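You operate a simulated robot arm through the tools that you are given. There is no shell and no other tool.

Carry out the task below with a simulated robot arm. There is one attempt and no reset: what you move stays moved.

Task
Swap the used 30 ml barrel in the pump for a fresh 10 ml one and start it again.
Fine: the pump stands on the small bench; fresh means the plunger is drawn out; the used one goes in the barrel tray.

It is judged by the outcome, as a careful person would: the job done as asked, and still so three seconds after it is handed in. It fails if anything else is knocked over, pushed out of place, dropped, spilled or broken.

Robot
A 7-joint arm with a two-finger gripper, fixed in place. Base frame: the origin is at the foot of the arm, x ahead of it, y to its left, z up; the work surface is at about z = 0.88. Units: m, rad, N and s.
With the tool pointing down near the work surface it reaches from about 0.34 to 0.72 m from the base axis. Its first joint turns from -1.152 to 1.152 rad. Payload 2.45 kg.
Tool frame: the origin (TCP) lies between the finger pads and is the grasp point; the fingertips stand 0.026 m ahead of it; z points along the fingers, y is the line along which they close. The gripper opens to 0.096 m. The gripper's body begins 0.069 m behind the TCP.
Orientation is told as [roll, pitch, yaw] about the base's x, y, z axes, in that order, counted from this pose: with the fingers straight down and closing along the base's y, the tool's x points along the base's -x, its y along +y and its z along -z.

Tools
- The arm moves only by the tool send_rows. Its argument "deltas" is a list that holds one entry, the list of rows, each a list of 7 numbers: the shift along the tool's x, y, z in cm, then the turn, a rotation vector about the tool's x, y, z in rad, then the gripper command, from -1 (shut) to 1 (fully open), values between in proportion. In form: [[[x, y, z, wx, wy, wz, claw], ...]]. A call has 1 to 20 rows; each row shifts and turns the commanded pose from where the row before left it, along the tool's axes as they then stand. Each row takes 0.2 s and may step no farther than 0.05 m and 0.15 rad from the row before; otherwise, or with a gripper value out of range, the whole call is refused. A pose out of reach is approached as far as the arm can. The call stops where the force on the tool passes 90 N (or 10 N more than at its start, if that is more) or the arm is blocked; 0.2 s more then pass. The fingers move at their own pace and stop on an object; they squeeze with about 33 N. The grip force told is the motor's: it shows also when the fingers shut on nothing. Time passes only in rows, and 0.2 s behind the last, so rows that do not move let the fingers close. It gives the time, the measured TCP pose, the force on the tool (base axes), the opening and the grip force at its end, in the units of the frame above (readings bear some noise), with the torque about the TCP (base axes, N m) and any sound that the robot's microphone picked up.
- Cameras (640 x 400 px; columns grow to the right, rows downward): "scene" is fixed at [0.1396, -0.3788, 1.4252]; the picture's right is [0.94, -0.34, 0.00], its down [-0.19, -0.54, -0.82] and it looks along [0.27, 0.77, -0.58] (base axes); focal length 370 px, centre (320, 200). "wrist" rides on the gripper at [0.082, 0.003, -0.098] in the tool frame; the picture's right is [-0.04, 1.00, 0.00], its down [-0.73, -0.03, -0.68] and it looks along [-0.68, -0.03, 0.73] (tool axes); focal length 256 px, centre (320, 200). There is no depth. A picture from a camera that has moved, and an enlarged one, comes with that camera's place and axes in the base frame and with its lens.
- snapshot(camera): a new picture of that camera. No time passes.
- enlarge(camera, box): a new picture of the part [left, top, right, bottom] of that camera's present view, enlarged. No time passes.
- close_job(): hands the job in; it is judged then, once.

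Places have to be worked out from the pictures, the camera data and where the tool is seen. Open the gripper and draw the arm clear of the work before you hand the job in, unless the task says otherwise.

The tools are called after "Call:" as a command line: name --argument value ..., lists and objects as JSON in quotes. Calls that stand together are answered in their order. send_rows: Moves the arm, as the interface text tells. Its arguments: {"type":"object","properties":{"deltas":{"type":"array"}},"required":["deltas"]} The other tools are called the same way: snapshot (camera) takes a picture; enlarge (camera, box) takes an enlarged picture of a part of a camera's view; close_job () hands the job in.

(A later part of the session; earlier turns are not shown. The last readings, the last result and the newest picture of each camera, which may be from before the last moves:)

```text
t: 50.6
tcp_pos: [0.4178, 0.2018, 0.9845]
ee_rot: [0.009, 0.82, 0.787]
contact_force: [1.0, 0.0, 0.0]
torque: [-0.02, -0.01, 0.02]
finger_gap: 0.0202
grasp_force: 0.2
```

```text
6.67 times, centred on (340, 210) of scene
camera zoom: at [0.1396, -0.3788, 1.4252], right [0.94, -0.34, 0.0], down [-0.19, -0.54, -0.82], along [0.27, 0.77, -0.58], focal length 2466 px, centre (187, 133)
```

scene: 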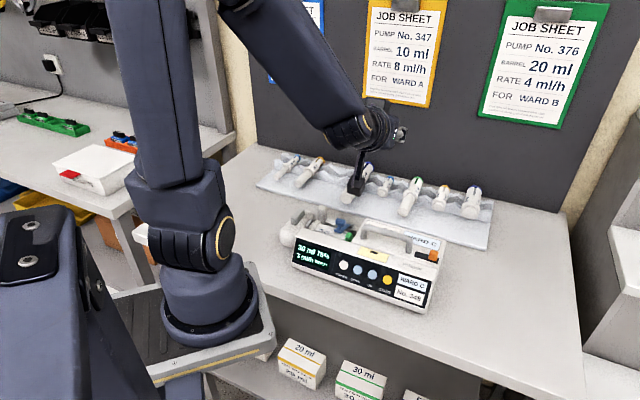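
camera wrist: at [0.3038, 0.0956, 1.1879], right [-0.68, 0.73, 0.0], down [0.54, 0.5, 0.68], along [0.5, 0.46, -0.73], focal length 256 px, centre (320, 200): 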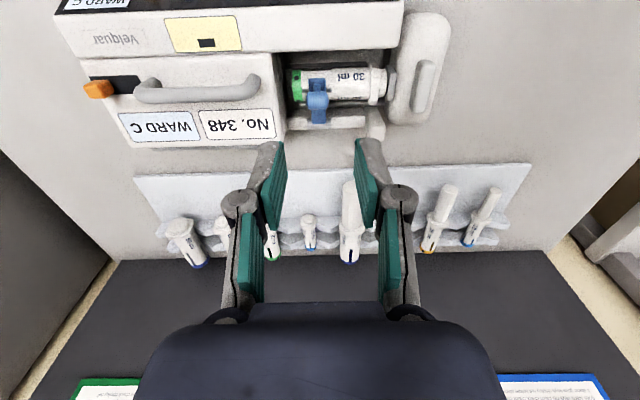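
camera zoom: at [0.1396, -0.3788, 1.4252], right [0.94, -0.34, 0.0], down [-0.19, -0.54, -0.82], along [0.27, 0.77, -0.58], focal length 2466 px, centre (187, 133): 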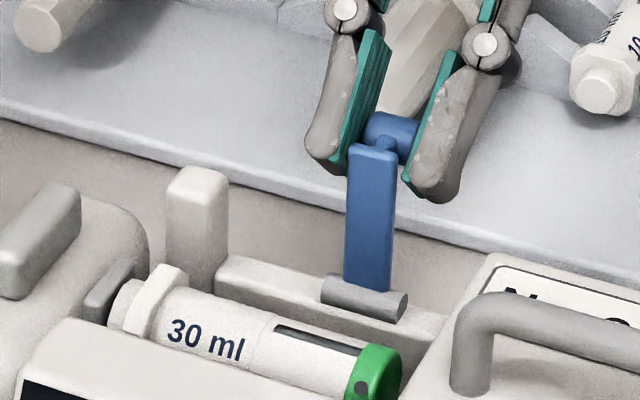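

The clamp swung on to fully upright and stays there by itself. I'll open and retreat straight back along the fingers, then level the tool.

Call:
send_rows --deltas '[[[0, 0, 0, 0, 0, 0, -0.3], [0, 0, 0, 0, 0, 0, -0.2], [0, 0, -2.5, 0, 0, 0, -0.2], [0, 0, -3, 0, 0, 0, -0.2], [0, 0, -3, 0, 0, 0, -0.2], [0, 0, -2, 0, -0.12, 0, -0.2], [-1, 0, -2, 0, -0.14, 0, -0.2], [0, 0, -1, 0, -0.14, 0, -0.2], [0, 0, 0, 0, -0.14, 0, -0.2], [0, 0, 0, 0, -0.14, 0, -0.2], [0, 0, 0, 0, -0.14, 0, -0.2], [0, 0, 0, 0, 0, 0, -0.2]]]'

Call:
snapshot --camera "wrist"

Call:
enlarge --camera "scene" --box '[270, 180, 450, 312]'

Call:
snapshot --camera "scene"

```text
t: 53.2
tcp_pos: [0.4855, 0.27, 1.0674]
ee_rot: [0.005, -0.001, 0.782]
contact_force: [-0.1, 1.2, 0.1]
torque: [0.01, 0.0, 0.0]
finger_gap: 0.0383
grasp_force: 0.0
out of reach, approached as far as the arm can: row 5
```

```text
taken
camera wrist: at [0.4245, 0.214, 1.165], right [-0.68, 0.74, 0.01], down [0.54, 0.49, 0.68], along [0.5, 0.46, -0.73], focal length 256 px, centre (320, 200)
```

wrist: 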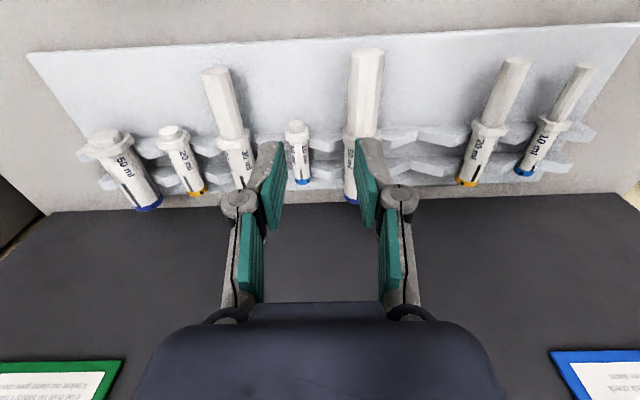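

```text
3.03 times, centred on (360, 246) of scene
camera zoom: at [0.1396, -0.3788, 1.4252], right [0.94, -0.34, 0.0], down [-0.19, -0.54, -0.82], along [0.27, 0.77, -0.58], focal length 1121 px, centre (199, 61)
```

zoom: 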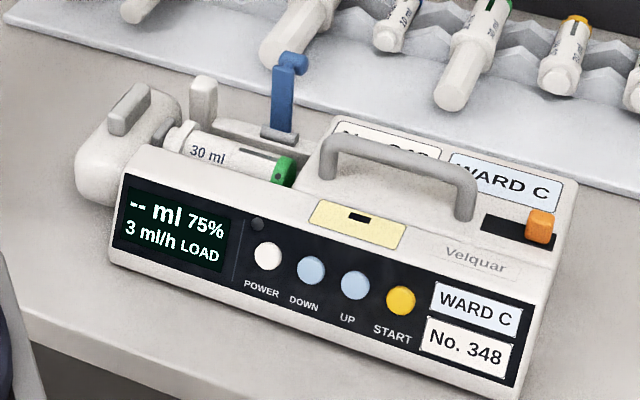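

```text
taken
```

scene: 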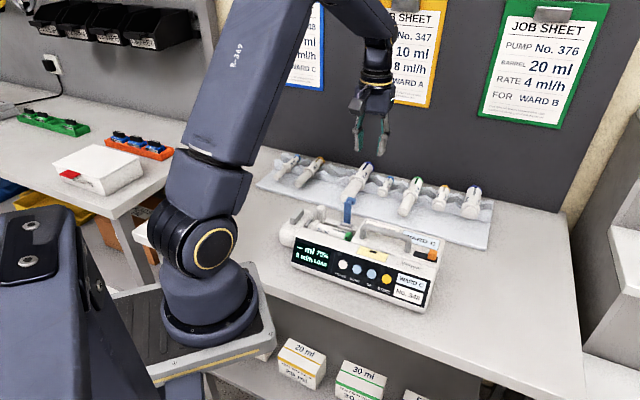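

The clamp stays open. Now I'll study the tray for an empty slot for the used barrel.

Call:
enlarge --camera "wrist" --box '[340, 20, 620, 200]'

Call:
enlarge --camera "scene" --box '[250, 145, 380, 225]'

Call:
enlarge --camera "scene" --box '[370, 165, 500, 255]'

```text
2.22 times, centred on (480, 110) of wrist
camera zoom: at [0.4245, 0.214, 1.165], right [-0.68, 0.74, 0.01], down [0.54, 0.49, 0.68], along [0.5, 0.46, -0.73], focal length 569 px, centre (-36, 400)
```

zoom: 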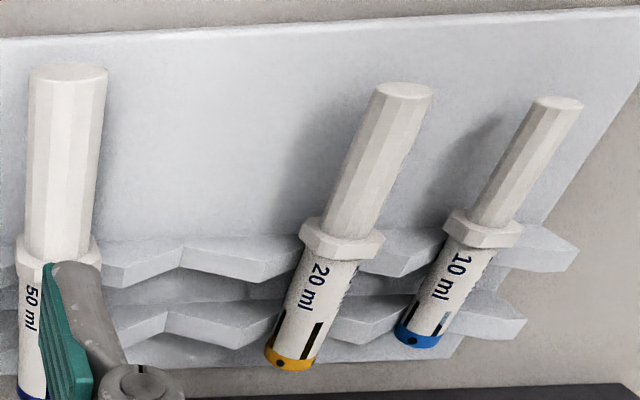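

```text
4.92 times, centred on (315, 185) of scene
camera zoom: at [0.1396, -0.3788, 1.4252], right [0.94, -0.34, 0.0], down [-0.19, -0.54, -0.82], along [0.27, 0.77, -0.58], focal length 1821 px, centre (345, 274)
```

zoom: 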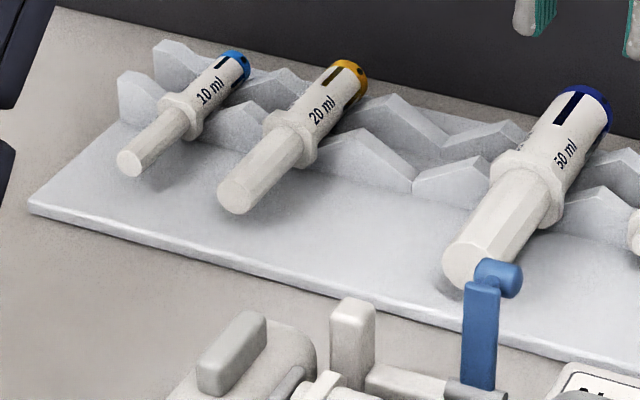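

```text
4.44 times, centred on (435, 210) of scene
camera zoom: at [0.1396, -0.3788, 1.4252], right [0.94, -0.34, 0.0], down [-0.19, -0.54, -0.82], along [0.27, 0.77, -0.58], focal length 1644 px, centre (-191, 156)
```

zoom: 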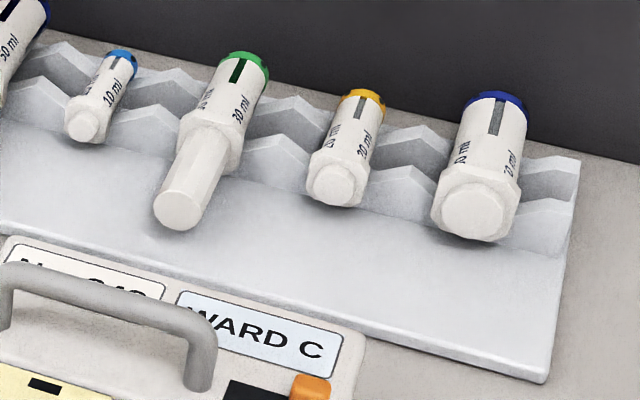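

There is an empty V-slot between the drawn-out 20 ml and the drawn-out 50 ml: that's where the used barrel goes. Next I need a straight-down look into the cradle to plan the grip on the used barrel.

Call:
send_rows --deltas '[[[3.6, 0.6, 0, 0, 0, 0, -0.2], [3.6, 0.6, 0, 0, 0, 0, -0.2], [3.6, 0.5, 0, 0, 0, 0, -0.2], [3.6, 0.5, 0, 0, 0, 0, -0.2], [3.6, 0.5, 0, 0, 0, 0, -0.2], [0, 0, 0, 0, 0.14, 0, -0.2], [0, 0, 0, 0, 0.14, 0, -0.2], [0, 0, 0, 0, 0.14, 0, -0.2], [0, 0, 0, 0, 0.14, 0, -0.2], [0, 0, 0, 0, 0.14, 0, -0.2], [0, 0, 0, 0, 0.12, 0, -0.2], [0, 0, 0, 0, 0, 0, -0.2]]]'

Call:
snapshot --camera "wrist"

Call:
enlarge --camera "wrist" --box '[200, 40, 440, 240]'

```text
t: 55.8
tcp_pos: [0.3387, 0.1616, 1.0678]
ee_rot: [0.007, 0.823, 0.786]
contact_force: [-0.9, 0.2, 0.6]
torque: [0.0, 0.0, -0.02]
finger_gap: 0.0387
grasp_force: 0.0
```

```text
taken
camera wrist: at [0.3474, 0.1751, 1.1936], right [-0.69, 0.73, -0.02], down [0.73, 0.68, -0.07], along [-0.04, -0.07, -1.0], focal length 256 px, centre (320, 200)
```

wrist: 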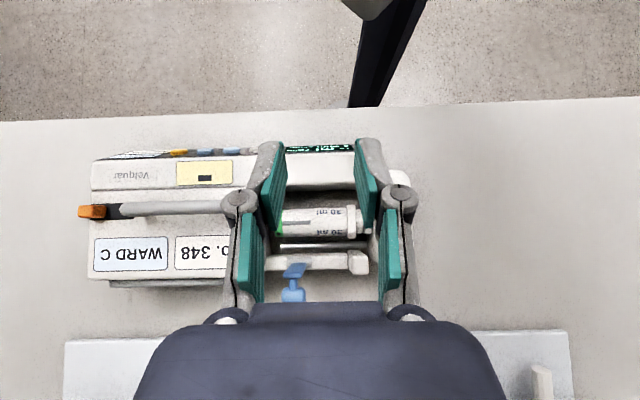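

```text
2.00 times, centred on (320, 140) of wrist
camera zoom: at [0.3474, 0.1751, 1.1936], right [-0.69, 0.73, -0.02], down [0.73, 0.68, -0.07], along [-0.04, -0.07, -1.0], focal length 512 px, centre (320, 320)
```

zoom: 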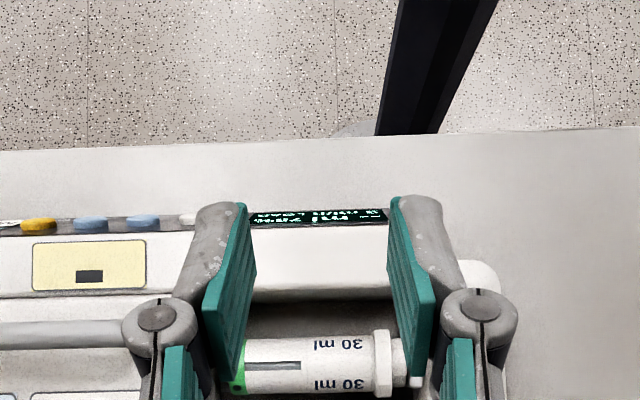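

Straight-down works. I'll open fully and shift 5 cm back so the cradle is in clear view.

Call:
send_rows --deltas '[[[-2, 0.5, -2.2, 0, 0, 0, 1], [-2, 0.5, -2.2, 0, 0, 0, 1], [0, 0, 0, 0, 0, 0, 1], [0, 0, 0, 0, 0, 0, 1], [0, 0, 0, 0, 0, 0, 1]]]'

Call:
enlarge --camera "wrist" --box '[200, 60, 460, 240]'

```text
t: 57.0
tcp_pos: [0.3725, 0.2093, 1.0677]
ee_rot: [0.007, 0.82, 0.787]
contact_force: [0.6, -0.2, -0.5]
torque: [-0.02, 0.02, 0.01]
finger_gap: 0.096
grasp_force: 0.0
```

```text
2.22 times, centred on (330, 150) of wrist
camera zoom: at [0.3819, 0.2232, 1.1953], right [-0.69, 0.73, -0.02], down [0.73, 0.68, -0.07], along [-0.04, -0.07, -1.0], focal length 569 px, centre (298, 311)
```

zoom: 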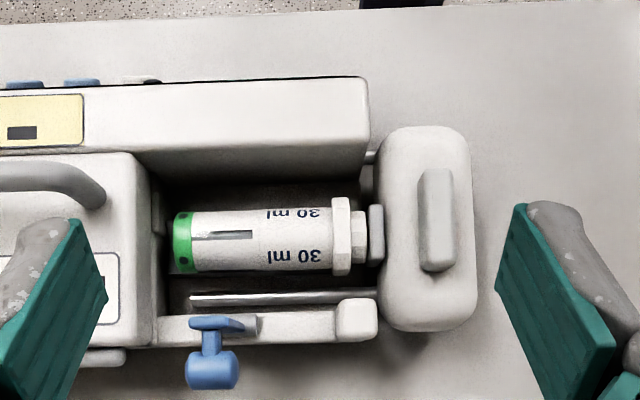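

Very informative view: barrel Ø≈30 mm with axis at b≈0.3675, z≈0.910; the pusher's grip ridge is centred near a=0.055, b=0.3705. I'll first slide the pusher back: level the tool and hover over its ridge with fingers closing along the pump axis.

Call:
send_rows --deltas '[[[0, 0, 0, 0, -0.14, 0, 0], [0, 0, 0, 0, -0.14, 0, -0.3], [0, 0, 0, 0, -0.14, 0, -0.3], [0, 0, 0, 0, -0.14, 0, -0.3], [0, 0, 0, 0, -0.14, 0, -0.3], [0, 0, 0, 0, -0.12, 0, -0.3], [1.4, 2, 0, 0, 0, 0, -0.3], [1.4, 2, 1, 0, 0, 0, -0.3], [1.3, 2, 2, 0, 0, 0, -0.3], [0, 0, 0, 0, 0, 0, -0.3]]]'

Call:
enlarge --camera "wrist" --box '[220, 40, 420, 240]'

Call:
enlarge --camera "scene" --box '[260, 170, 390, 260]'

```text
t: 59.2
tcp_pos: [0.3018, 0.2246, 1.0371]
ee_rot: [0.005, -0.001, 0.781]
contact_force: [0.4, 0.5, -0.3]
torque: [-0.04, -0.01, -0.02]
finger_gap: 0.0336
grasp_force: 0.0
```

```text
2.00 times, centred on (320, 140) of wrist
camera zoom: at [0.2418, 0.1689, 1.1365], right [-0.68, 0.74, 0.0], down [0.54, 0.49, 0.68], along [0.5, 0.46, -0.73], focal length 512 px, centre (320, 320)
```

zoom: 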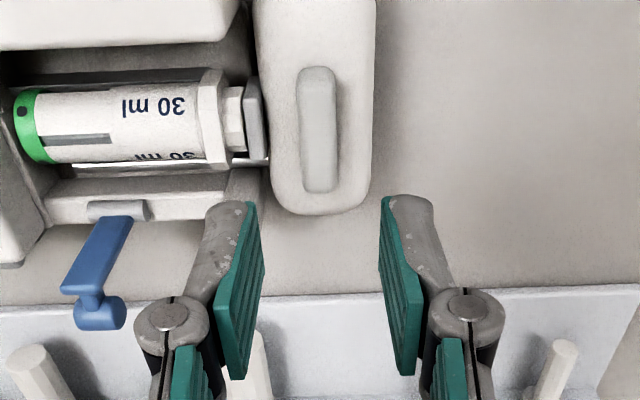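

```text
4.44 times, centred on (325, 215) of scene
camera zoom: at [0.1396, -0.3788, 1.4252], right [0.94, -0.34, 0.0], down [-0.19, -0.54, -0.82], along [0.27, 0.77, -0.58], focal length 1644 px, centre (298, 133)
```

zoom: 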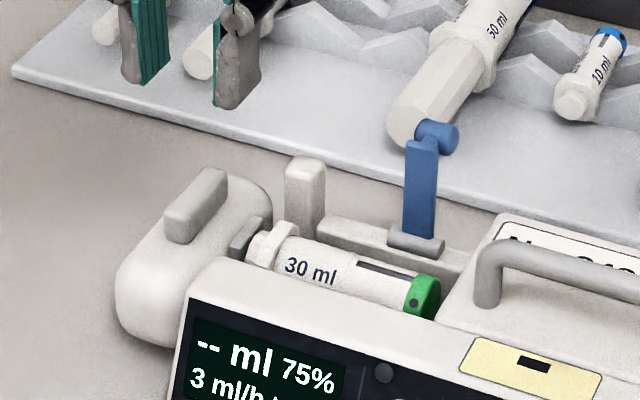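

Ridge is centred between the fingers. Lowering to bracket it with the fingertips.

Call:
send_rows --deltas '[[[0.1, 0, 2.4, 0, 0, 0, -0.3], [0, 0, 2.4, 0, 0, 0, -0.3], [0, 0, 2, 0, 0, 0, -0.3], [0, 0, 0, 0, 0, 0, -0.3]]]'

Call:
enlarge --camera "wrist" --box '[220, 80, 420, 280]'

Call:
enlarge --camera "scene" --box '[260, 180, 350, 250]'

```text
t: 60.2
tcp_pos: [0.3025, 0.2235, 0.9707]
ee_rot: [0.006, 0.001, 0.781]
contact_force: [0.6, -1.1, 0.7]
torque: [0.0, 0.02, 0.02]
finger_gap: 0.0336
grasp_force: 0.1
```

```text
2.00 times, centred on (320, 180) of wrist
camera zoom: at [0.2409, 0.1686, 1.0683], right [-0.68, 0.74, 0.0], down [0.54, 0.49, 0.68], along [0.5, 0.46, -0.73], focal length 512 px, centre (320, 240)
```

zoom: 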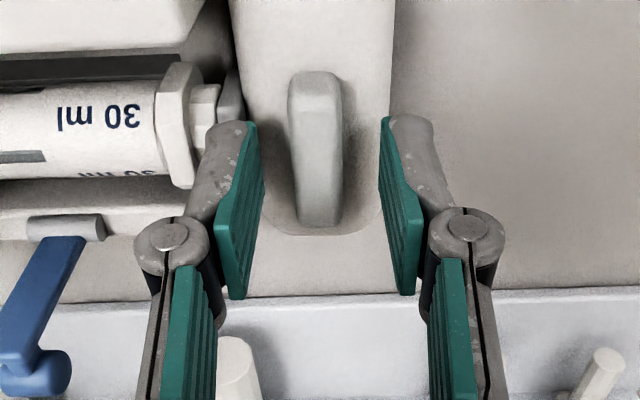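

```text
5.71 times, centred on (305, 215) of scene
camera zoom: at [0.1396, -0.3788, 1.4252], right [0.94, -0.34, 0.0], down [-0.19, -0.54, -0.82], along [0.27, 0.77, -0.58], focal length 2113 px, centre (406, 114)
```

zoom: 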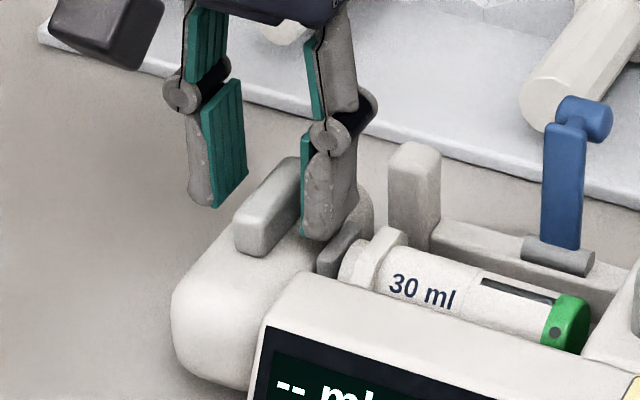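

Going down another 6 mm and closing on the ridge.

Call:
send_rows --deltas '[[[0, 0, 0.6, 0, 0, 0, -0.3], [0, 0, 0, 0, 0, 0, -0.6], [0, 0, 0, 0, 0, 0, -1], [0, 0, 0, 0, 0, 0, -1]]]'

Call:
enlarge --camera "wrist" --box '[220, 80, 420, 280]'

Call:
enlarge --camera "scene" --box '[260, 180, 350, 250]'

```text
t: 61.2
tcp_pos: [0.3013, 0.2244, 0.9643]
ee_rot: [0.007, 0.0, 0.783]
contact_force: [-0.4, 0.0, -0.5]
torque: [-0.01, -0.04, -0.02]
finger_gap: 0.0136
grasp_force: 32.9
```

```text
2.00 times, centred on (320, 180) of wrist
camera zoom: at [0.2408, 0.1688, 1.0627], right [-0.68, 0.74, 0.0], down [0.54, 0.49, 0.68], along [0.5, 0.46, -0.73], focal length 512 px, centre (320, 240)
```

zoom: 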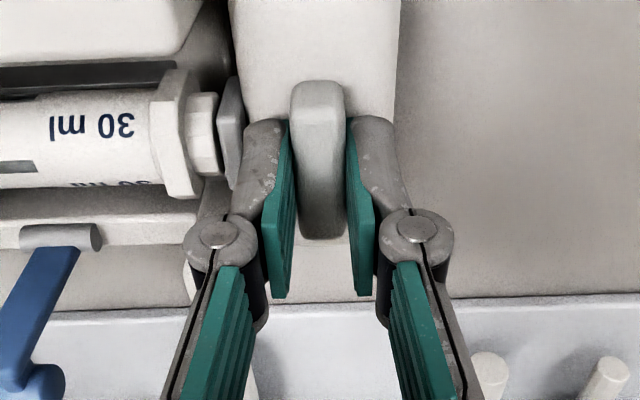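

```text
5.71 times, centred on (305, 215) of scene
camera zoom: at [0.1396, -0.3788, 1.4252], right [0.94, -0.34, 0.0], down [-0.19, -0.54, -0.82], along [0.27, 0.77, -0.58], focal length 2113 px, centre (406, 114)
```

zoom: 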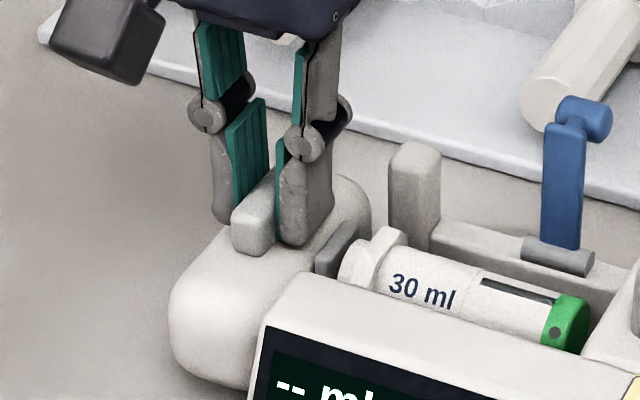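

Ridge gripped with no side load. I'll try sliding the pusher 1 cm away from the barrel (−a) and check forces and whether the pump stays.

Call:
send_rows --deltas '[[[0, 0.25, 0, 0, 0, 0, -1], [0, 0.25, 0, 0, 0, 0, -1], [0, 0.25, 0, 0, 0, 0, -1], [0, 0.25, 0, 0, 0, 0, -1]]]'

Call:
enlarge --camera "scene" --box '[270, 180, 450, 312]'

```text
t: 62.2
tcp_pos: [0.2935, 0.2318, 0.9658]
ee_rot: [0.006, -0.003, 0.784]
contact_force: [0.7, -0.3, 14.1]
torque: [-0.35, 0.31, -0.05]
finger_gap: 0.0132
grasp_force: 32.9
```

```text
3.03 times, centred on (360, 246) of scene
camera zoom: at [0.1395, -0.3789, 1.4252], right [0.94, -0.34, 0.0], down [-0.19, -0.54, -0.82], along [0.27, 0.77, -0.58], focal length 1121 px, centre (199, 61)
```

zoom: 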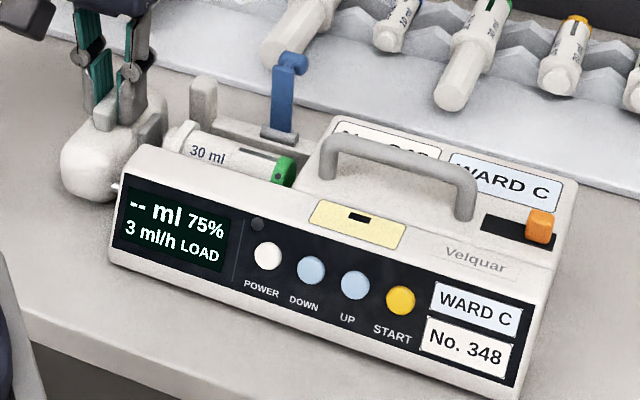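

The pusher slides freely and the pump hasn't moved. Continuing another ~4.5 cm, easing 1 mm upward.

Call:
send_rows --deltas '[[[0, 0.3, -0.1, 0, 0, 0, -1], [0, 0.4, 0, 0, 0, 0, -1], [0, 0.4, 0, 0, 0, 0, -1], [0, 0.4, 0, 0, 0, 0, -1], [0, 0.4, 0, 0, 0, 0, -1], [0, 0.4, 0, 0, 0, 0, -1]]]'

Call:
enlarge --camera "scene" --box '[270, 180, 450, 312]'

```text
t: 63.6
tcp_pos: [0.279, 0.2473, 0.9646]
ee_rot: [0.005, 0.0, 0.782]
contact_force: [0.7, -0.3, -0.1]
torque: [0.22, -0.31, 0.09]
finger_gap: 0.0136
grasp_force: 32.1
```

```text
3.03 times, centred on (360, 246) of scene
camera zoom: at [0.1396, -0.3788, 1.4252], right [0.94, -0.34, 0.0], down [-0.19, -0.54, -0.82], along [0.27, 0.77, -0.58], focal length 1121 px, centre (199, 61)
```

zoom: 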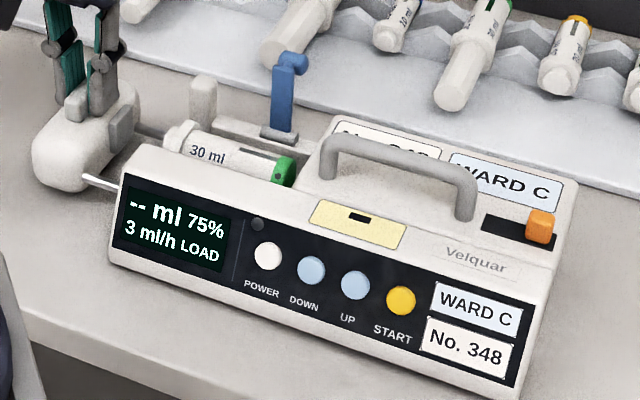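

Still sliding freely (plunger stayed with the barrel). Another ~2.8 cm to leave room for the long drawn-out plunger.

Call:
send_rows --deltas '[[[0, 0.4, 0, 0, 0, 0, -1], [0, 0.4, 0, 0, 0, 0, -1], [0, 0.4, 0, 0, 0, 0, -1], [0, 0.4, 0, 0, 0, 0, -1], [0, 0.4, 0, 0, 0, 0, -1], [0, 0.4, 0, 0, 0, 0, -1], [0, 0.4, 0, 0, 0, 0, -1]]]'

Call:
enlarge --camera "scene" --box '[270, 180, 450, 312]'

```text
t: 65.2
tcp_pos: [0.2577, 0.2669, 0.9656]
ee_rot: [0.006, 0.002, 0.781]
contact_force: [0.4, -0.6, -0.6]
torque: [0.06, -0.1, 0.11]
finger_gap: 0.0133
grasp_force: 33.2
```

```text
3.03 times, centred on (360, 246) of scene
camera zoom: at [0.1396, -0.3788, 1.4252], right [0.94, -0.34, 0.0], down [-0.19, -0.54, -0.82], along [0.27, 0.77, -0.58], focal length 1121 px, centre (199, 61)
```

zoom: 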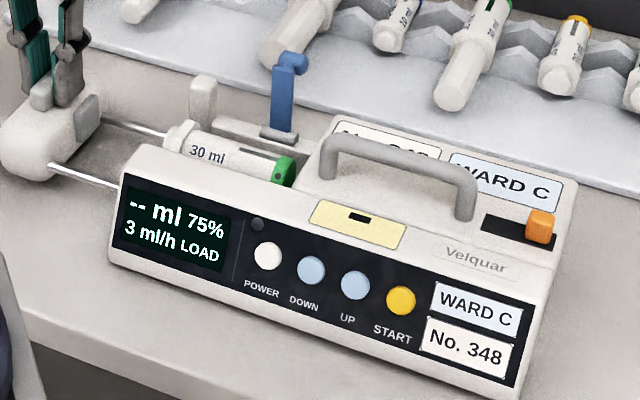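

The pusher is back 6 cm on its rails and the pump hasn't moved. Now I'll release it, rise, and turn to yaw −45° above the used barrel.

Call:
send_rows --deltas '[[[0, 0, 0, 0, 0, 0, -0.6], [0, 0, 0, 0, 0, 0, -0.3], [0, 0, -4, 0, 0, 0, -0.3], [0, 0, -4, 0, 0, 0, -0.3], [0.1, -4.5, 0, 0, 0, 0, -0.3], [0.2, -4.5, 0, 0, 0, 0, -0.3], [0.1, -4.6, 0, 0, 0, 0, -0.3], [0, 0, 0, 0, 0, 0.15, -0.28], [0, 0, 0, 0, 0, 0.15, -0.28], [0, 0, 0, 0, 0, 0.15, -0.28], [0, 0, 0, 0, 0, 0.15, -0.28], [0, 0, 0, 0, 0, 0.15, -0.28], [0, 0, 0, 0, 0, 0.15, -0.28], [0, 0, 0, 0, 0, 0.15, -0.28], [0, 0, 0, 0, 0, 0.15, -0.28], [0, 0, 0, 0, 0, 0.15, -0.28], [0, 0, 0, 0, 0, 0.15, -0.28], [0, 0, 0, 0, 0, 0.067, -0.28], [0, 0, 0, 0, 0, 0, -0.28]]]'

Call:
enlarge --camera "wrist" --box '[210, 40, 430, 260]'

Call:
enlarge --camera "scene" --box '[260, 160, 440, 290]'

```text
t: 69.2
tcp_pos: [0.3517, 0.1674, 1.0439]
ee_rot: [-0.001, 0.006, -0.786]
contact_force: [-0.4, -0.2, -1.0]
torque: [-0.01, 0.01, 0.01]
finger_gap: 0.0345
grasp_force: 0.1
```

```text
1.82 times, centred on (320, 150) of wrist
camera zoom: at [0.2956, 0.2272, 1.1433], right [0.73, 0.68, 0.0], down [0.5, -0.54, 0.68], along [0.46, -0.5, -0.74], focal length 465 px, centre (320, 291)
```

zoom: 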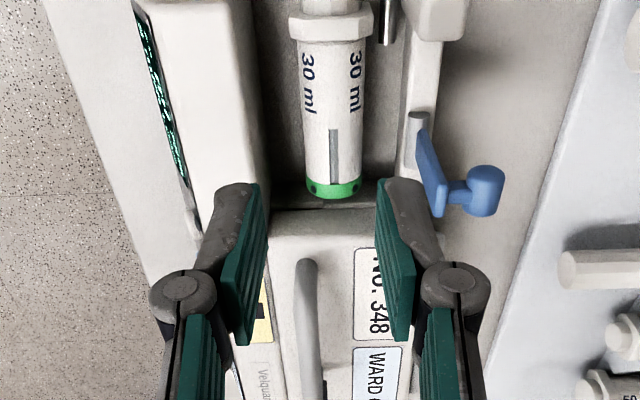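

```text
3.08 times, centred on (350, 225) of scene
camera zoom: at [0.1396, -0.3788, 1.4252], right [0.94, -0.34, 0.0], down [-0.19, -0.54, -0.82], along [0.27, 0.77, -0.58], focal length 1138 px, centre (228, 123)
```

zoom: 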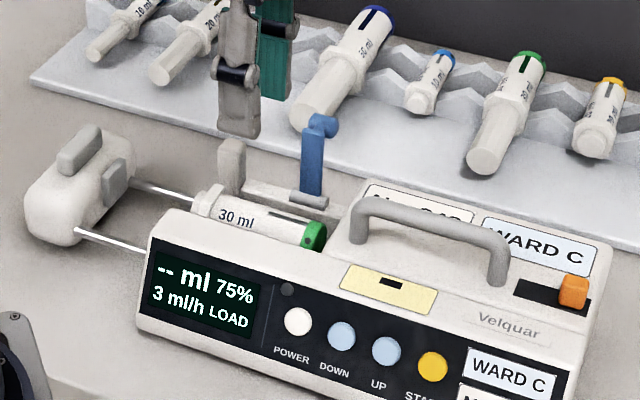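

Measured from this closer view, the barrel axis sits about 5 mm further back than my finger plane. I'll descend to just above the cradle walls and re-measure before committing.

Call:
send_rows --deltas '[[[0, 0.3, 2.4, 0, 0, 0, -0.28], [0, 0, 2.4, 0, 0, 0, -0.28], [0, 0, 1.9, 0, 0, 0, -0.28], [0, 0, 0, 0, 0, 0, -0.28]]]'

Call:
enlarge --camera "wrist" --box '[220, 80, 420, 260]'

Call:
enlarge --camera "scene" --box '[300, 180, 390, 250]'

```text
t: 70.2
tcp_pos: [0.3527, 0.1693, 0.9786]
ee_rot: [0.001, 0.006, -0.785]
contact_force: [0.1, 0.0, -0.1]
torque: [-0.01, -0.03, 0.02]
finger_gap: 0.0343
grasp_force: 0.0
```

```text
2.22 times, centred on (320, 170) of wrist
camera zoom: at [0.2974, 0.2293, 1.0763], right [0.73, 0.68, 0.0], down [0.5, -0.54, 0.68], along [0.46, -0.5, -0.74], focal length 569 px, centre (320, 267)
```

zoom: 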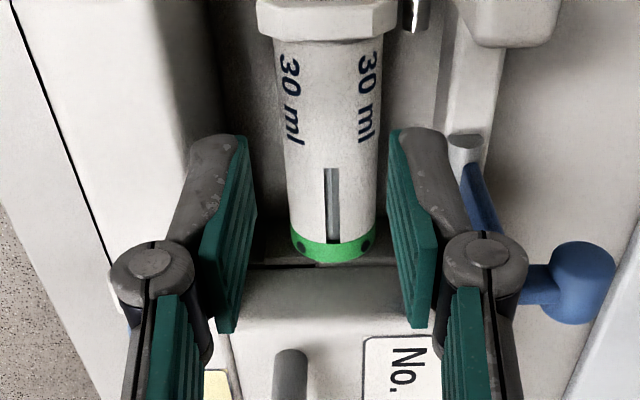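

```text
5.71 times, centred on (345, 215) of scene
camera zoom: at [0.1396, -0.3788, 1.4252], right [0.94, -0.34, 0.0], down [-0.19, -0.54, -0.82], along [0.27, 0.77, -0.58], focal length 2113 px, centre (177, 114)
```

zoom: 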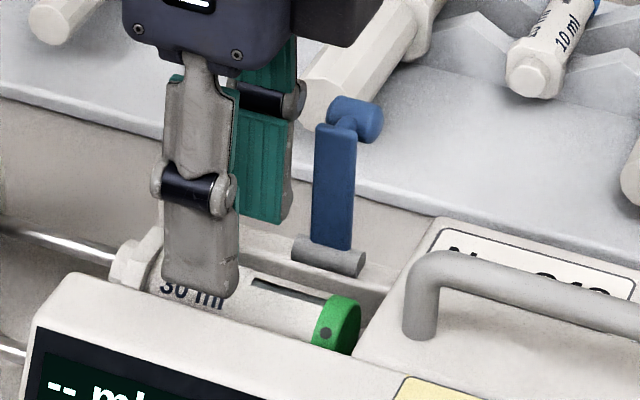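

The axis is ~2.5 mm behind the finger plane, so I shift 2 mm and descend in small steps with the narrow opening, watching the force.

Call:
send_rows --deltas '[[[0, 0.2, 1, 0, 0, 0, -0.29], [0, 0, 1, 0, 0, 0, -0.29], [0, 0, 1, 0, 0, 0, -0.29], [0, 0, 0, 0, 0, 0, -0.29]]]'

Call:
enlarge --camera "wrist" --box '[220, 80, 420, 260]'

Call:
enlarge --camera "scene" --box '[300, 180, 390, 250]'

```text
t: 71.2
tcp_pos: [0.3561, 0.1704, 0.9468]
ee_rot: [0.0, 0.005, -0.784]
contact_force: [0.4, 0.3, 0.7]
torque: [-0.01, -0.01, 0.02]
finger_gap: 0.0339
grasp_force: 0.1
```

```text
2.22 times, centred on (320, 170) of wrist
camera zoom: at [0.299, 0.2308, 1.046], right [0.73, 0.68, 0.0], down [0.5, -0.54, 0.68], along [0.46, -0.5, -0.74], focal length 569 px, centre (320, 267)
```

zoom: 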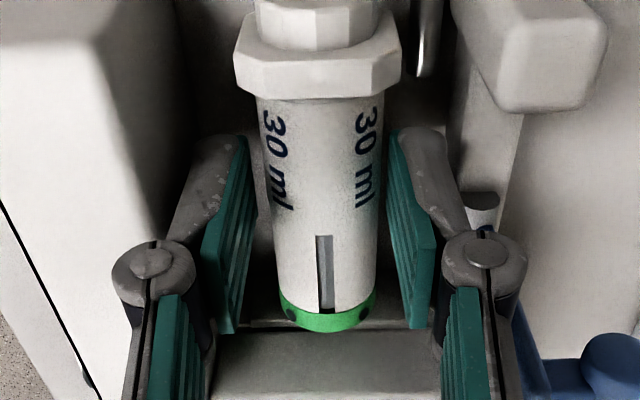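

```text
5.71 times, centred on (345, 215) of scene
camera zoom: at [0.1396, -0.3788, 1.4252], right [0.94, -0.34, 0.0], down [-0.19, -0.54, -0.82], along [0.27, 0.77, -0.58], focal length 2113 px, centre (177, 114)
```

zoom: 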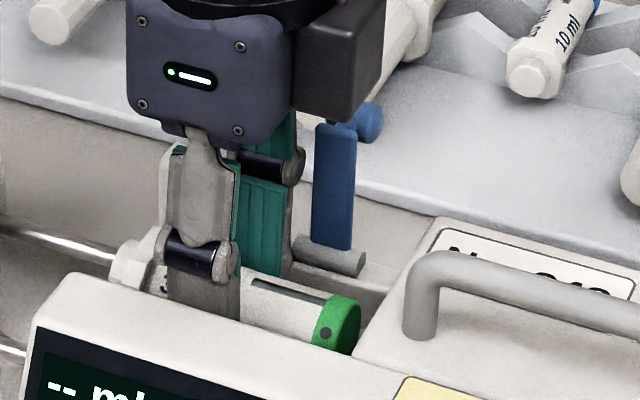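

Fingers straddle the barrel cleanly with no contact. Last centimetre down, then close.

Call:
send_rows --deltas '[[[0, 0.05, 0.5, 0, 0, 0, -0.29], [0, 0, 0.5, 0, 0, 0, -0.29], [0, 0, 0, 0, 0, 0, -0.29]]]'

Call:
send_rows --deltas '[[[0, 0, 0, 0, 0, 0, -0.4], [0, 0, 0, 0, 0, 0, -0.5], [0, 0, 0, 0, 0, 0, -0.6], [0, 0, 0, 0, 0, 0, -0.6]]]'

Call:
enlarge --camera "wrist" --box '[220, 80, 420, 260]'

```text
t: 72.0
tcp_pos: [0.3543, 0.1707, 0.9375]
ee_rot: [-0.001, 0.005, -0.783]
contact_force: [0.5, 1.2, 0.0]
torque: [0.0, 0.0, 0.0]
finger_gap: 0.0342
grasp_force: 0.1
```

```text
t: 73.0
tcp_pos: [0.3553, 0.1714, 0.938]
ee_rot: [-0.001, 0.006, -0.785]
contact_force: [1.0, 1.3, -0.7]
torque: [0.02, 0.01, -0.43]
finger_gap: 0.0279
grasp_force: 33.2
```

```text
2.22 times, centred on (320, 170) of wrist
camera zoom: at [0.2993, 0.2317, 1.0361], right [0.73, 0.68, 0.0], down [0.5, -0.54, 0.68], along [0.46, -0.5, -0.74], focal length 569 px, centre (320, 267)
```

zoom: 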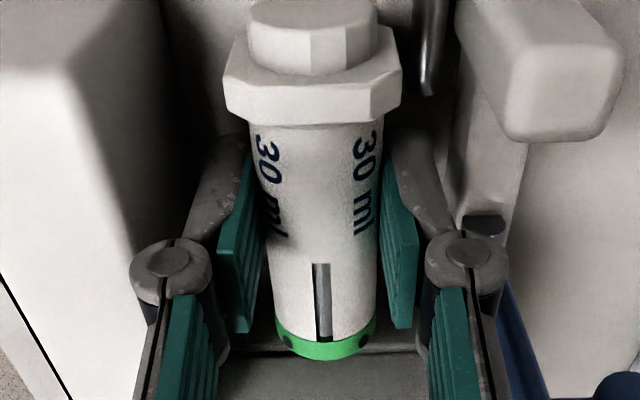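

Held at 28 mm, but the tips may be slightly above the barrel's equator. I'll loosen slightly, go 3 mm lower, and re-grip more securely.

Call:
send_rows --deltas '[[[0, 0, 0, 0, 0, 0, -0.34], [0, 0, 0, 0, 0, 0, -0.34], [0, 0.05, 0.35, 0, 0, 0, -0.34], [0, 0, 0, 0, 0, 0, -0.34]]]'

Call:
send_rows --deltas '[[[0, 0, 0, 0, 0, 0, -0.6], [0, 0, 0, 0, 0, 0, -1], [0, 0, 0, 0, 0, 0, -1]]]'

Call:
enlarge --camera "scene" --box '[270, 180, 450, 312]'

```text
t: 74.0
tcp_pos: [0.3567, 0.1723, 0.9339]
ee_rot: [0.0, 0.006, -0.783]
contact_force: [-0.2, 0.5, -0.4]
torque: [0.0, -0.02, 0.03]
finger_gap: 0.0315
grasp_force: 0.1
```

```text
t: 74.8
tcp_pos: [0.3555, 0.1721, 0.9359]
ee_rot: [-0.004, 0.006, -0.786]
contact_force: [-3.2, -2.8, 4.1]
torque: [-0.07, 0.18, -0.39]
finger_gap: 0.0277
grasp_force: 33.2
```

```text
3.03 times, centred on (360, 246) of scene
camera zoom: at [0.1395, -0.3789, 1.4252], right [0.94, -0.34, 0.0], down [-0.19, -0.54, -0.82], along [0.27, 0.77, -0.58], focal length 1121 px, centre (199, 61)
```

zoom: 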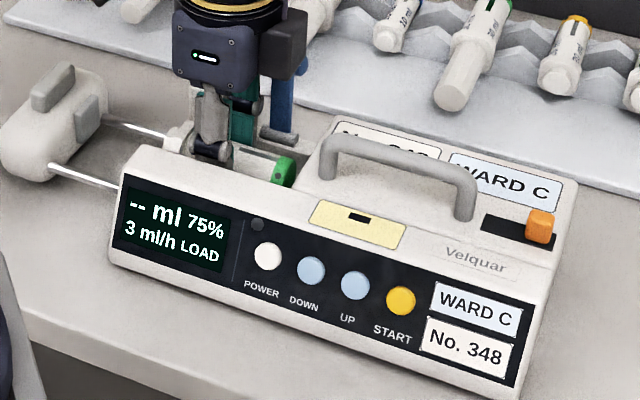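

Firm grip. Lifting slowly by 3 cm and checking the barrel comes up without the pump.

Call:
send_rows --deltas '[[[0, 0, -0.5, 0, 0, 0, -1], [0, 0, -1, 0, 0, 0, -1], [0, 0, -1.5, 0, 0, 0, -1], [0, 0, 0, 0, 0, 0, -1]]]'

Call:
enlarge --camera "scene" --box '[270, 180, 450, 312]'

Call:
enlarge --camera "wrist" --box '[220, 80, 420, 260]'

```text
t: 75.8
tcp_pos: [0.3561, 0.1728, 0.9639]
ee_rot: [0.002, 0.004, -0.783]
contact_force: [-1.1, 0.7, -11.0]
torque: [0.7, 0.46, 0.0]
finger_gap: 0.0276
grasp_force: 33.2
```

```text
3.03 times, centred on (360, 246) of scene
camera zoom: at [0.1397, -0.3788, 1.4252], right [0.94, -0.34, 0.0], down [-0.19, -0.54, -0.82], along [0.27, 0.77, -0.58], focal length 1121 px, centre (199, 61)
```

zoom: 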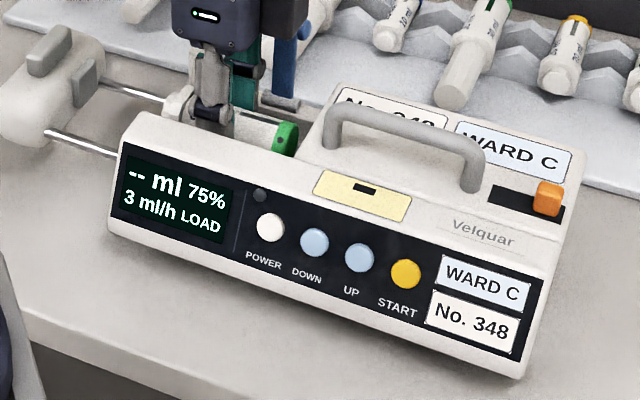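

```text
2.22 times, centred on (320, 170) of wrist
camera zoom: at [0.2994, 0.2323, 1.0629], right [0.73, 0.68, 0.0], down [0.5, -0.54, 0.68], along [0.46, -0.5, -0.74], focal length 569 px, centre (320, 267)
```

zoom: 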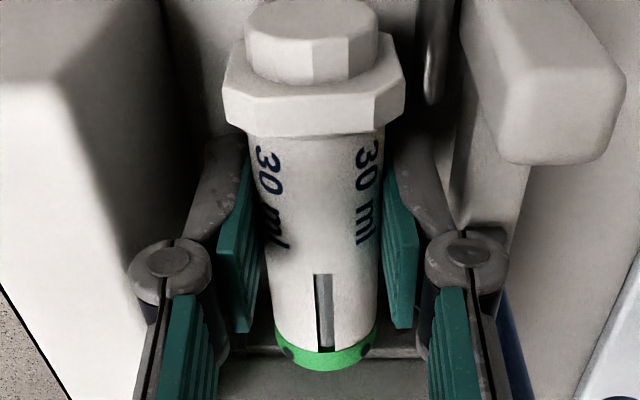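

The pump came up with it (11 N), so something is holding. Lowering straight back down right away.

Call:
send_rows --deltas '[[[0, 0, 1, 0, 0, 0, -1], [0, 0, 1, 0, 0, 0, -1], [0, 0, 0.8, 0, 0, 0, -1], [0, 0, 0.2, 0, 0, 0, -1], [0, 0, 0, 0, 0, 0, -1]]]'

Call:
enlarge --camera "scene" --box '[270, 180, 450, 312]'

Call:
enlarge --camera "wrist" --box '[200, 60, 440, 260]'

```text
t: 77.0
tcp_pos: [0.3562, 0.1718, 0.9346]
ee_rot: [0.004, 0.006, -0.783]
contact_force: [-4.1, 1.6, 24.1]
torque: [0.05, 0.13, 0.16]
finger_gap: 0.0276
grasp_force: 32.5
```

```text
3.03 times, centred on (360, 246) of scene
camera zoom: at [0.1392, -0.3789, 1.4252], right [0.94, -0.34, 0.0], down [-0.19, -0.54, -0.82], along [0.27, 0.77, -0.58], focal length 1121 px, centre (199, 61)
```

zoom: 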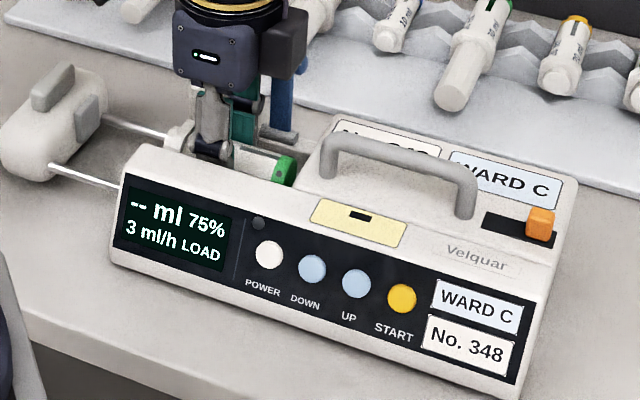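

```text
2.00 times, centred on (320, 160) of wrist
camera zoom: at [0.2994, 0.2323, 1.0331], right [0.73, 0.68, 0.0], down [0.5, -0.54, 0.68], along [0.46, -0.49, -0.74], focal length 512 px, centre (320, 280)
```

zoom: 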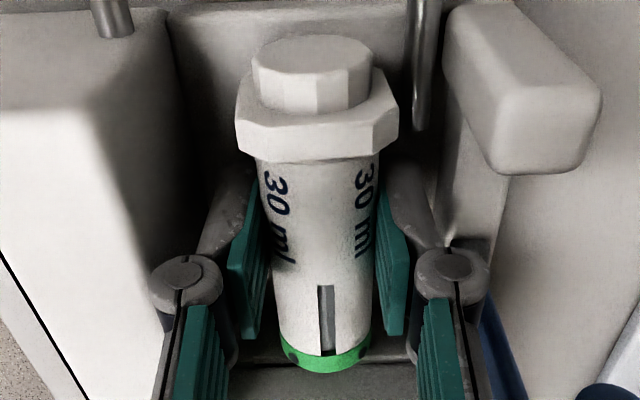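

The pump sits back in place. Its whole ~1.1 kg hung from the barrel, so the barrel is positively retained. I'm looking closely at the cap end and cradle for a nozzle or catch.

Call:
enlarge --camera "scene" --box '[335, 220, 365, 245]'

Call:
enlarge --camera "wrist" --box '[280, 190, 360, 250]'

Call:
enlarge --camera "wrist" --box '[370, 60, 450, 200]'

Call:
enlarge --camera "wrist" --box '[210, 60, 300, 200]'

```text
16.00 times, centred on (350, 232) of scene
camera zoom: at [0.1392, -0.3789, 1.4252], right [0.94, -0.34, 0.0], down [-0.19, -0.54, -0.82], along [0.27, 0.77, -0.58], focal length 5918 px, centre (-160, -320)
```

zoom: 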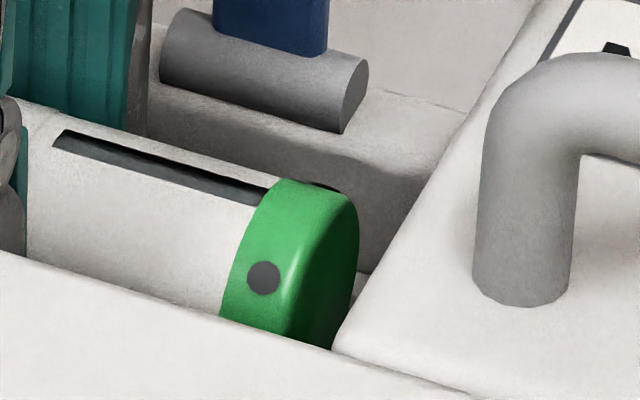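

```text
6.67 times, centred on (320, 220) of wrist
camera zoom: at [0.2994, 0.2323, 1.0331], right [0.73, 0.68, 0.0], down [0.5, -0.54, 0.68], along [0.46, -0.49, -0.74], focal length 1707 px, centre (320, 67)
```

zoom: 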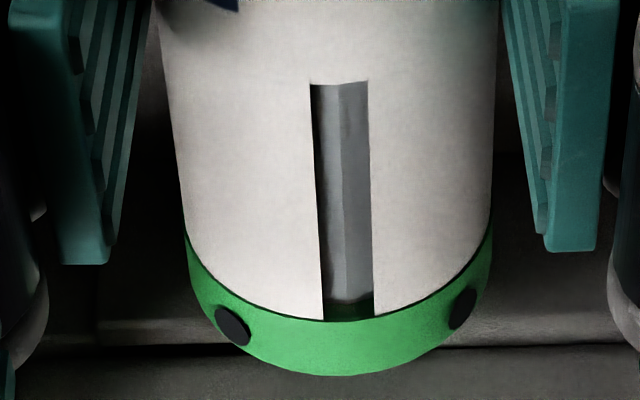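

```text
2.86 times, centred on (410, 130) of wrist
camera zoom: at [0.2994, 0.2323, 1.0331], right [0.73, 0.68, 0.0], down [0.5, -0.54, 0.68], along [0.46, -0.49, -0.74], focal length 731 px, centre (63, 400)
```

zoom: 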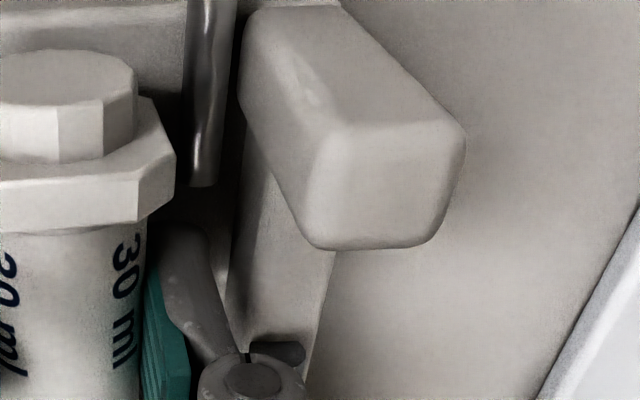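

```text
2.86 times, centred on (255, 130) of wrist
camera zoom: at [0.2994, 0.2323, 1.0331], right [0.73, 0.68, 0.0], down [0.5, -0.54, 0.68], along [0.46, -0.49, -0.74], focal length 731 px, centre (506, 400)
```

zoom: 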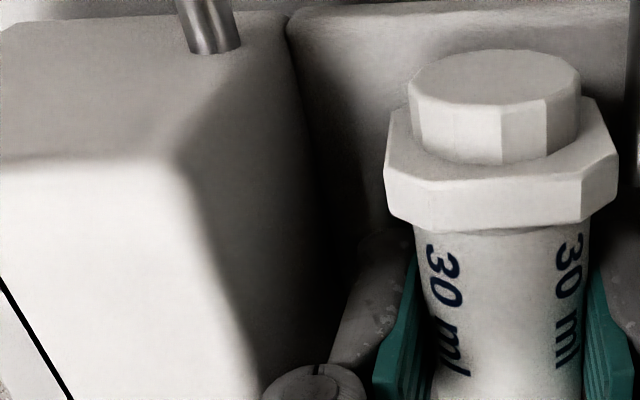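

No nozzle or latch is visible. Possibly the fingertips pinched a saddle under the barrel too, so I'll re-grip about 5 mm higher and test a small 1 cm lift.

Call:
send_rows --deltas '[[[0, 0, 0, 0, 0, 0, -0.34], [0, 0, 0, 0, 0, 0, -0.34], [0, 0, -0.4, 0, 0, 0, -0.34], [0, 0, 0, 0, 0, 0, -0.6], [0, 0, 0, 0, 0, 0, -1], [0, 0, 0, 0, 0, 0, -1]]]'

Call:
send_rows --deltas '[[[0, 0, -0.3, 0, 0, 0, -1], [0, 0, -0.4, 0, 0, 0, -1], [0, 0, 0, 0, 0, 0, -1]]]'

Call:
enlarge --camera "scene" --box '[270, 180, 450, 312]'

Call:
enlarge --camera "wrist" --box '[200, 60, 440, 260]'

```text
t: 78.4
tcp_pos: [0.3552, 0.1714, 0.9379]
ee_rot: [0.001, 0.005, -0.782]
contact_force: [3.0, 1.2, -3.4]
torque: [-0.11, -0.42, 0.57]
finger_gap: 0.0275
grasp_force: 32.9
```

```text
t: 79.2
tcp_pos: [0.3554, 0.1726, 0.9443]
ee_rot: [0.0, 0.005, -0.785]
contact_force: [-0.1, 1.4, -0.6]
torque: [-0.01, -0.01, -0.02]
finger_gap: 0.0265
grasp_force: 32.9
```

```text
3.03 times, centred on (360, 246) of scene
camera zoom: at [0.1396, -0.3788, 1.4252], right [0.94, -0.34, 0.0], down [-0.19, -0.54, -0.82], along [0.27, 0.77, -0.58], focal length 1121 px, centre (199, 61)
```

zoom: 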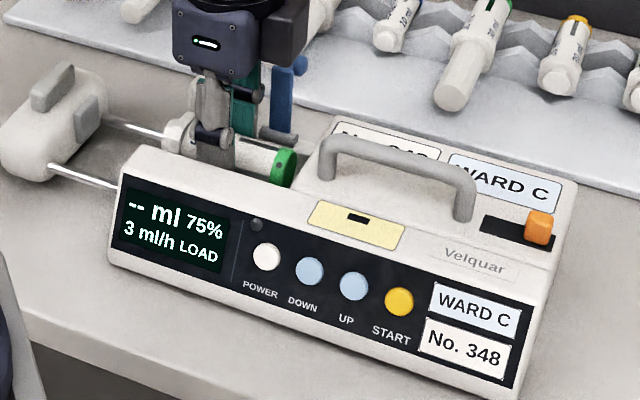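

```text
2.00 times, centred on (320, 160) of wrist
camera zoom: at [0.2995, 0.2318, 1.0435], right [0.73, 0.68, 0.0], down [0.5, -0.54, 0.68], along [0.46, -0.5, -0.74], focal length 512 px, centre (320, 280)
```

zoom: 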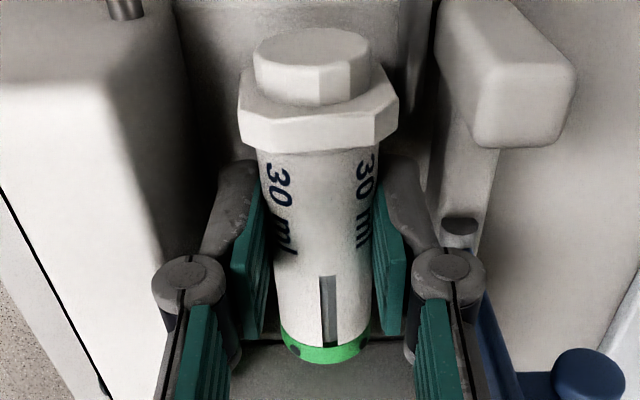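

Now it moves with almost no load and the pump stays. I'll lift further and check.

Call:
send_rows --deltas '[[[0, 0, -0.7, 0, 0, 0, -1], [0, 0, -0.8, 0, 0, 0, -1], [0, 0, 0, 0, 0, 0, -1]]]'

Call:
enlarge --camera "scene" --box '[270, 180, 450, 312]'

Call:
enlarge --camera "wrist" --box '[200, 60, 440, 260]'

```text
t: 80.0
tcp_pos: [0.3561, 0.1717, 0.9595]
ee_rot: [-0.001, 0.006, -0.783]
contact_force: [0.5, 0.3, -1.2]
torque: [0.01, -0.01, -0.02]
finger_gap: 0.0263
grasp_force: 33.2
```

```text
3.03 times, centred on (360, 246) of scene
camera zoom: at [0.1396, -0.3788, 1.4252], right [0.94, -0.34, 0.0], down [-0.19, -0.54, -0.82], along [0.27, 0.77, -0.58], focal length 1121 px, centre (199, 61)
```

zoom: 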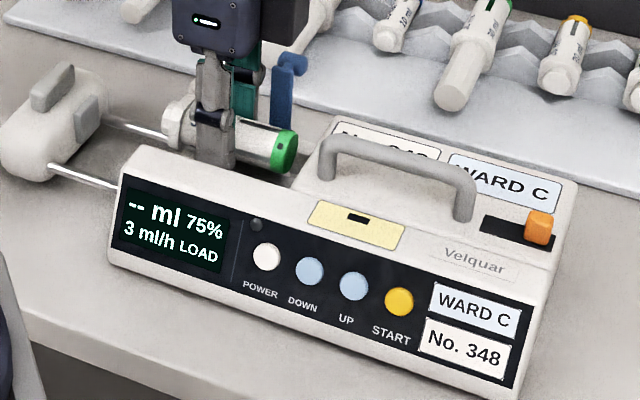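

```text
2.00 times, centred on (320, 160) of wrist
camera zoom: at [0.2997, 0.232, 1.0585], right [0.73, 0.68, 0.0], down [0.5, -0.54, 0.68], along [0.46, -0.5, -0.74], focal length 512 px, centre (320, 280)
```

zoom: 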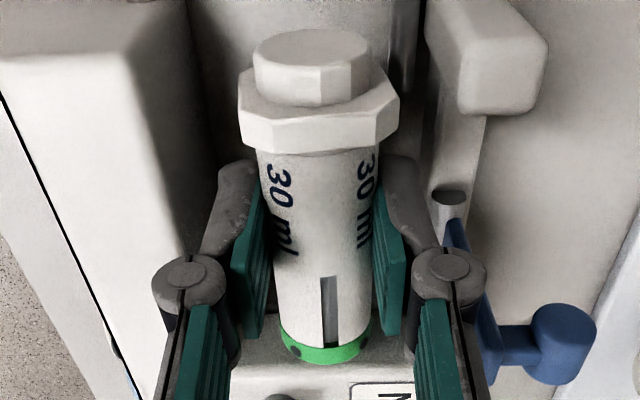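

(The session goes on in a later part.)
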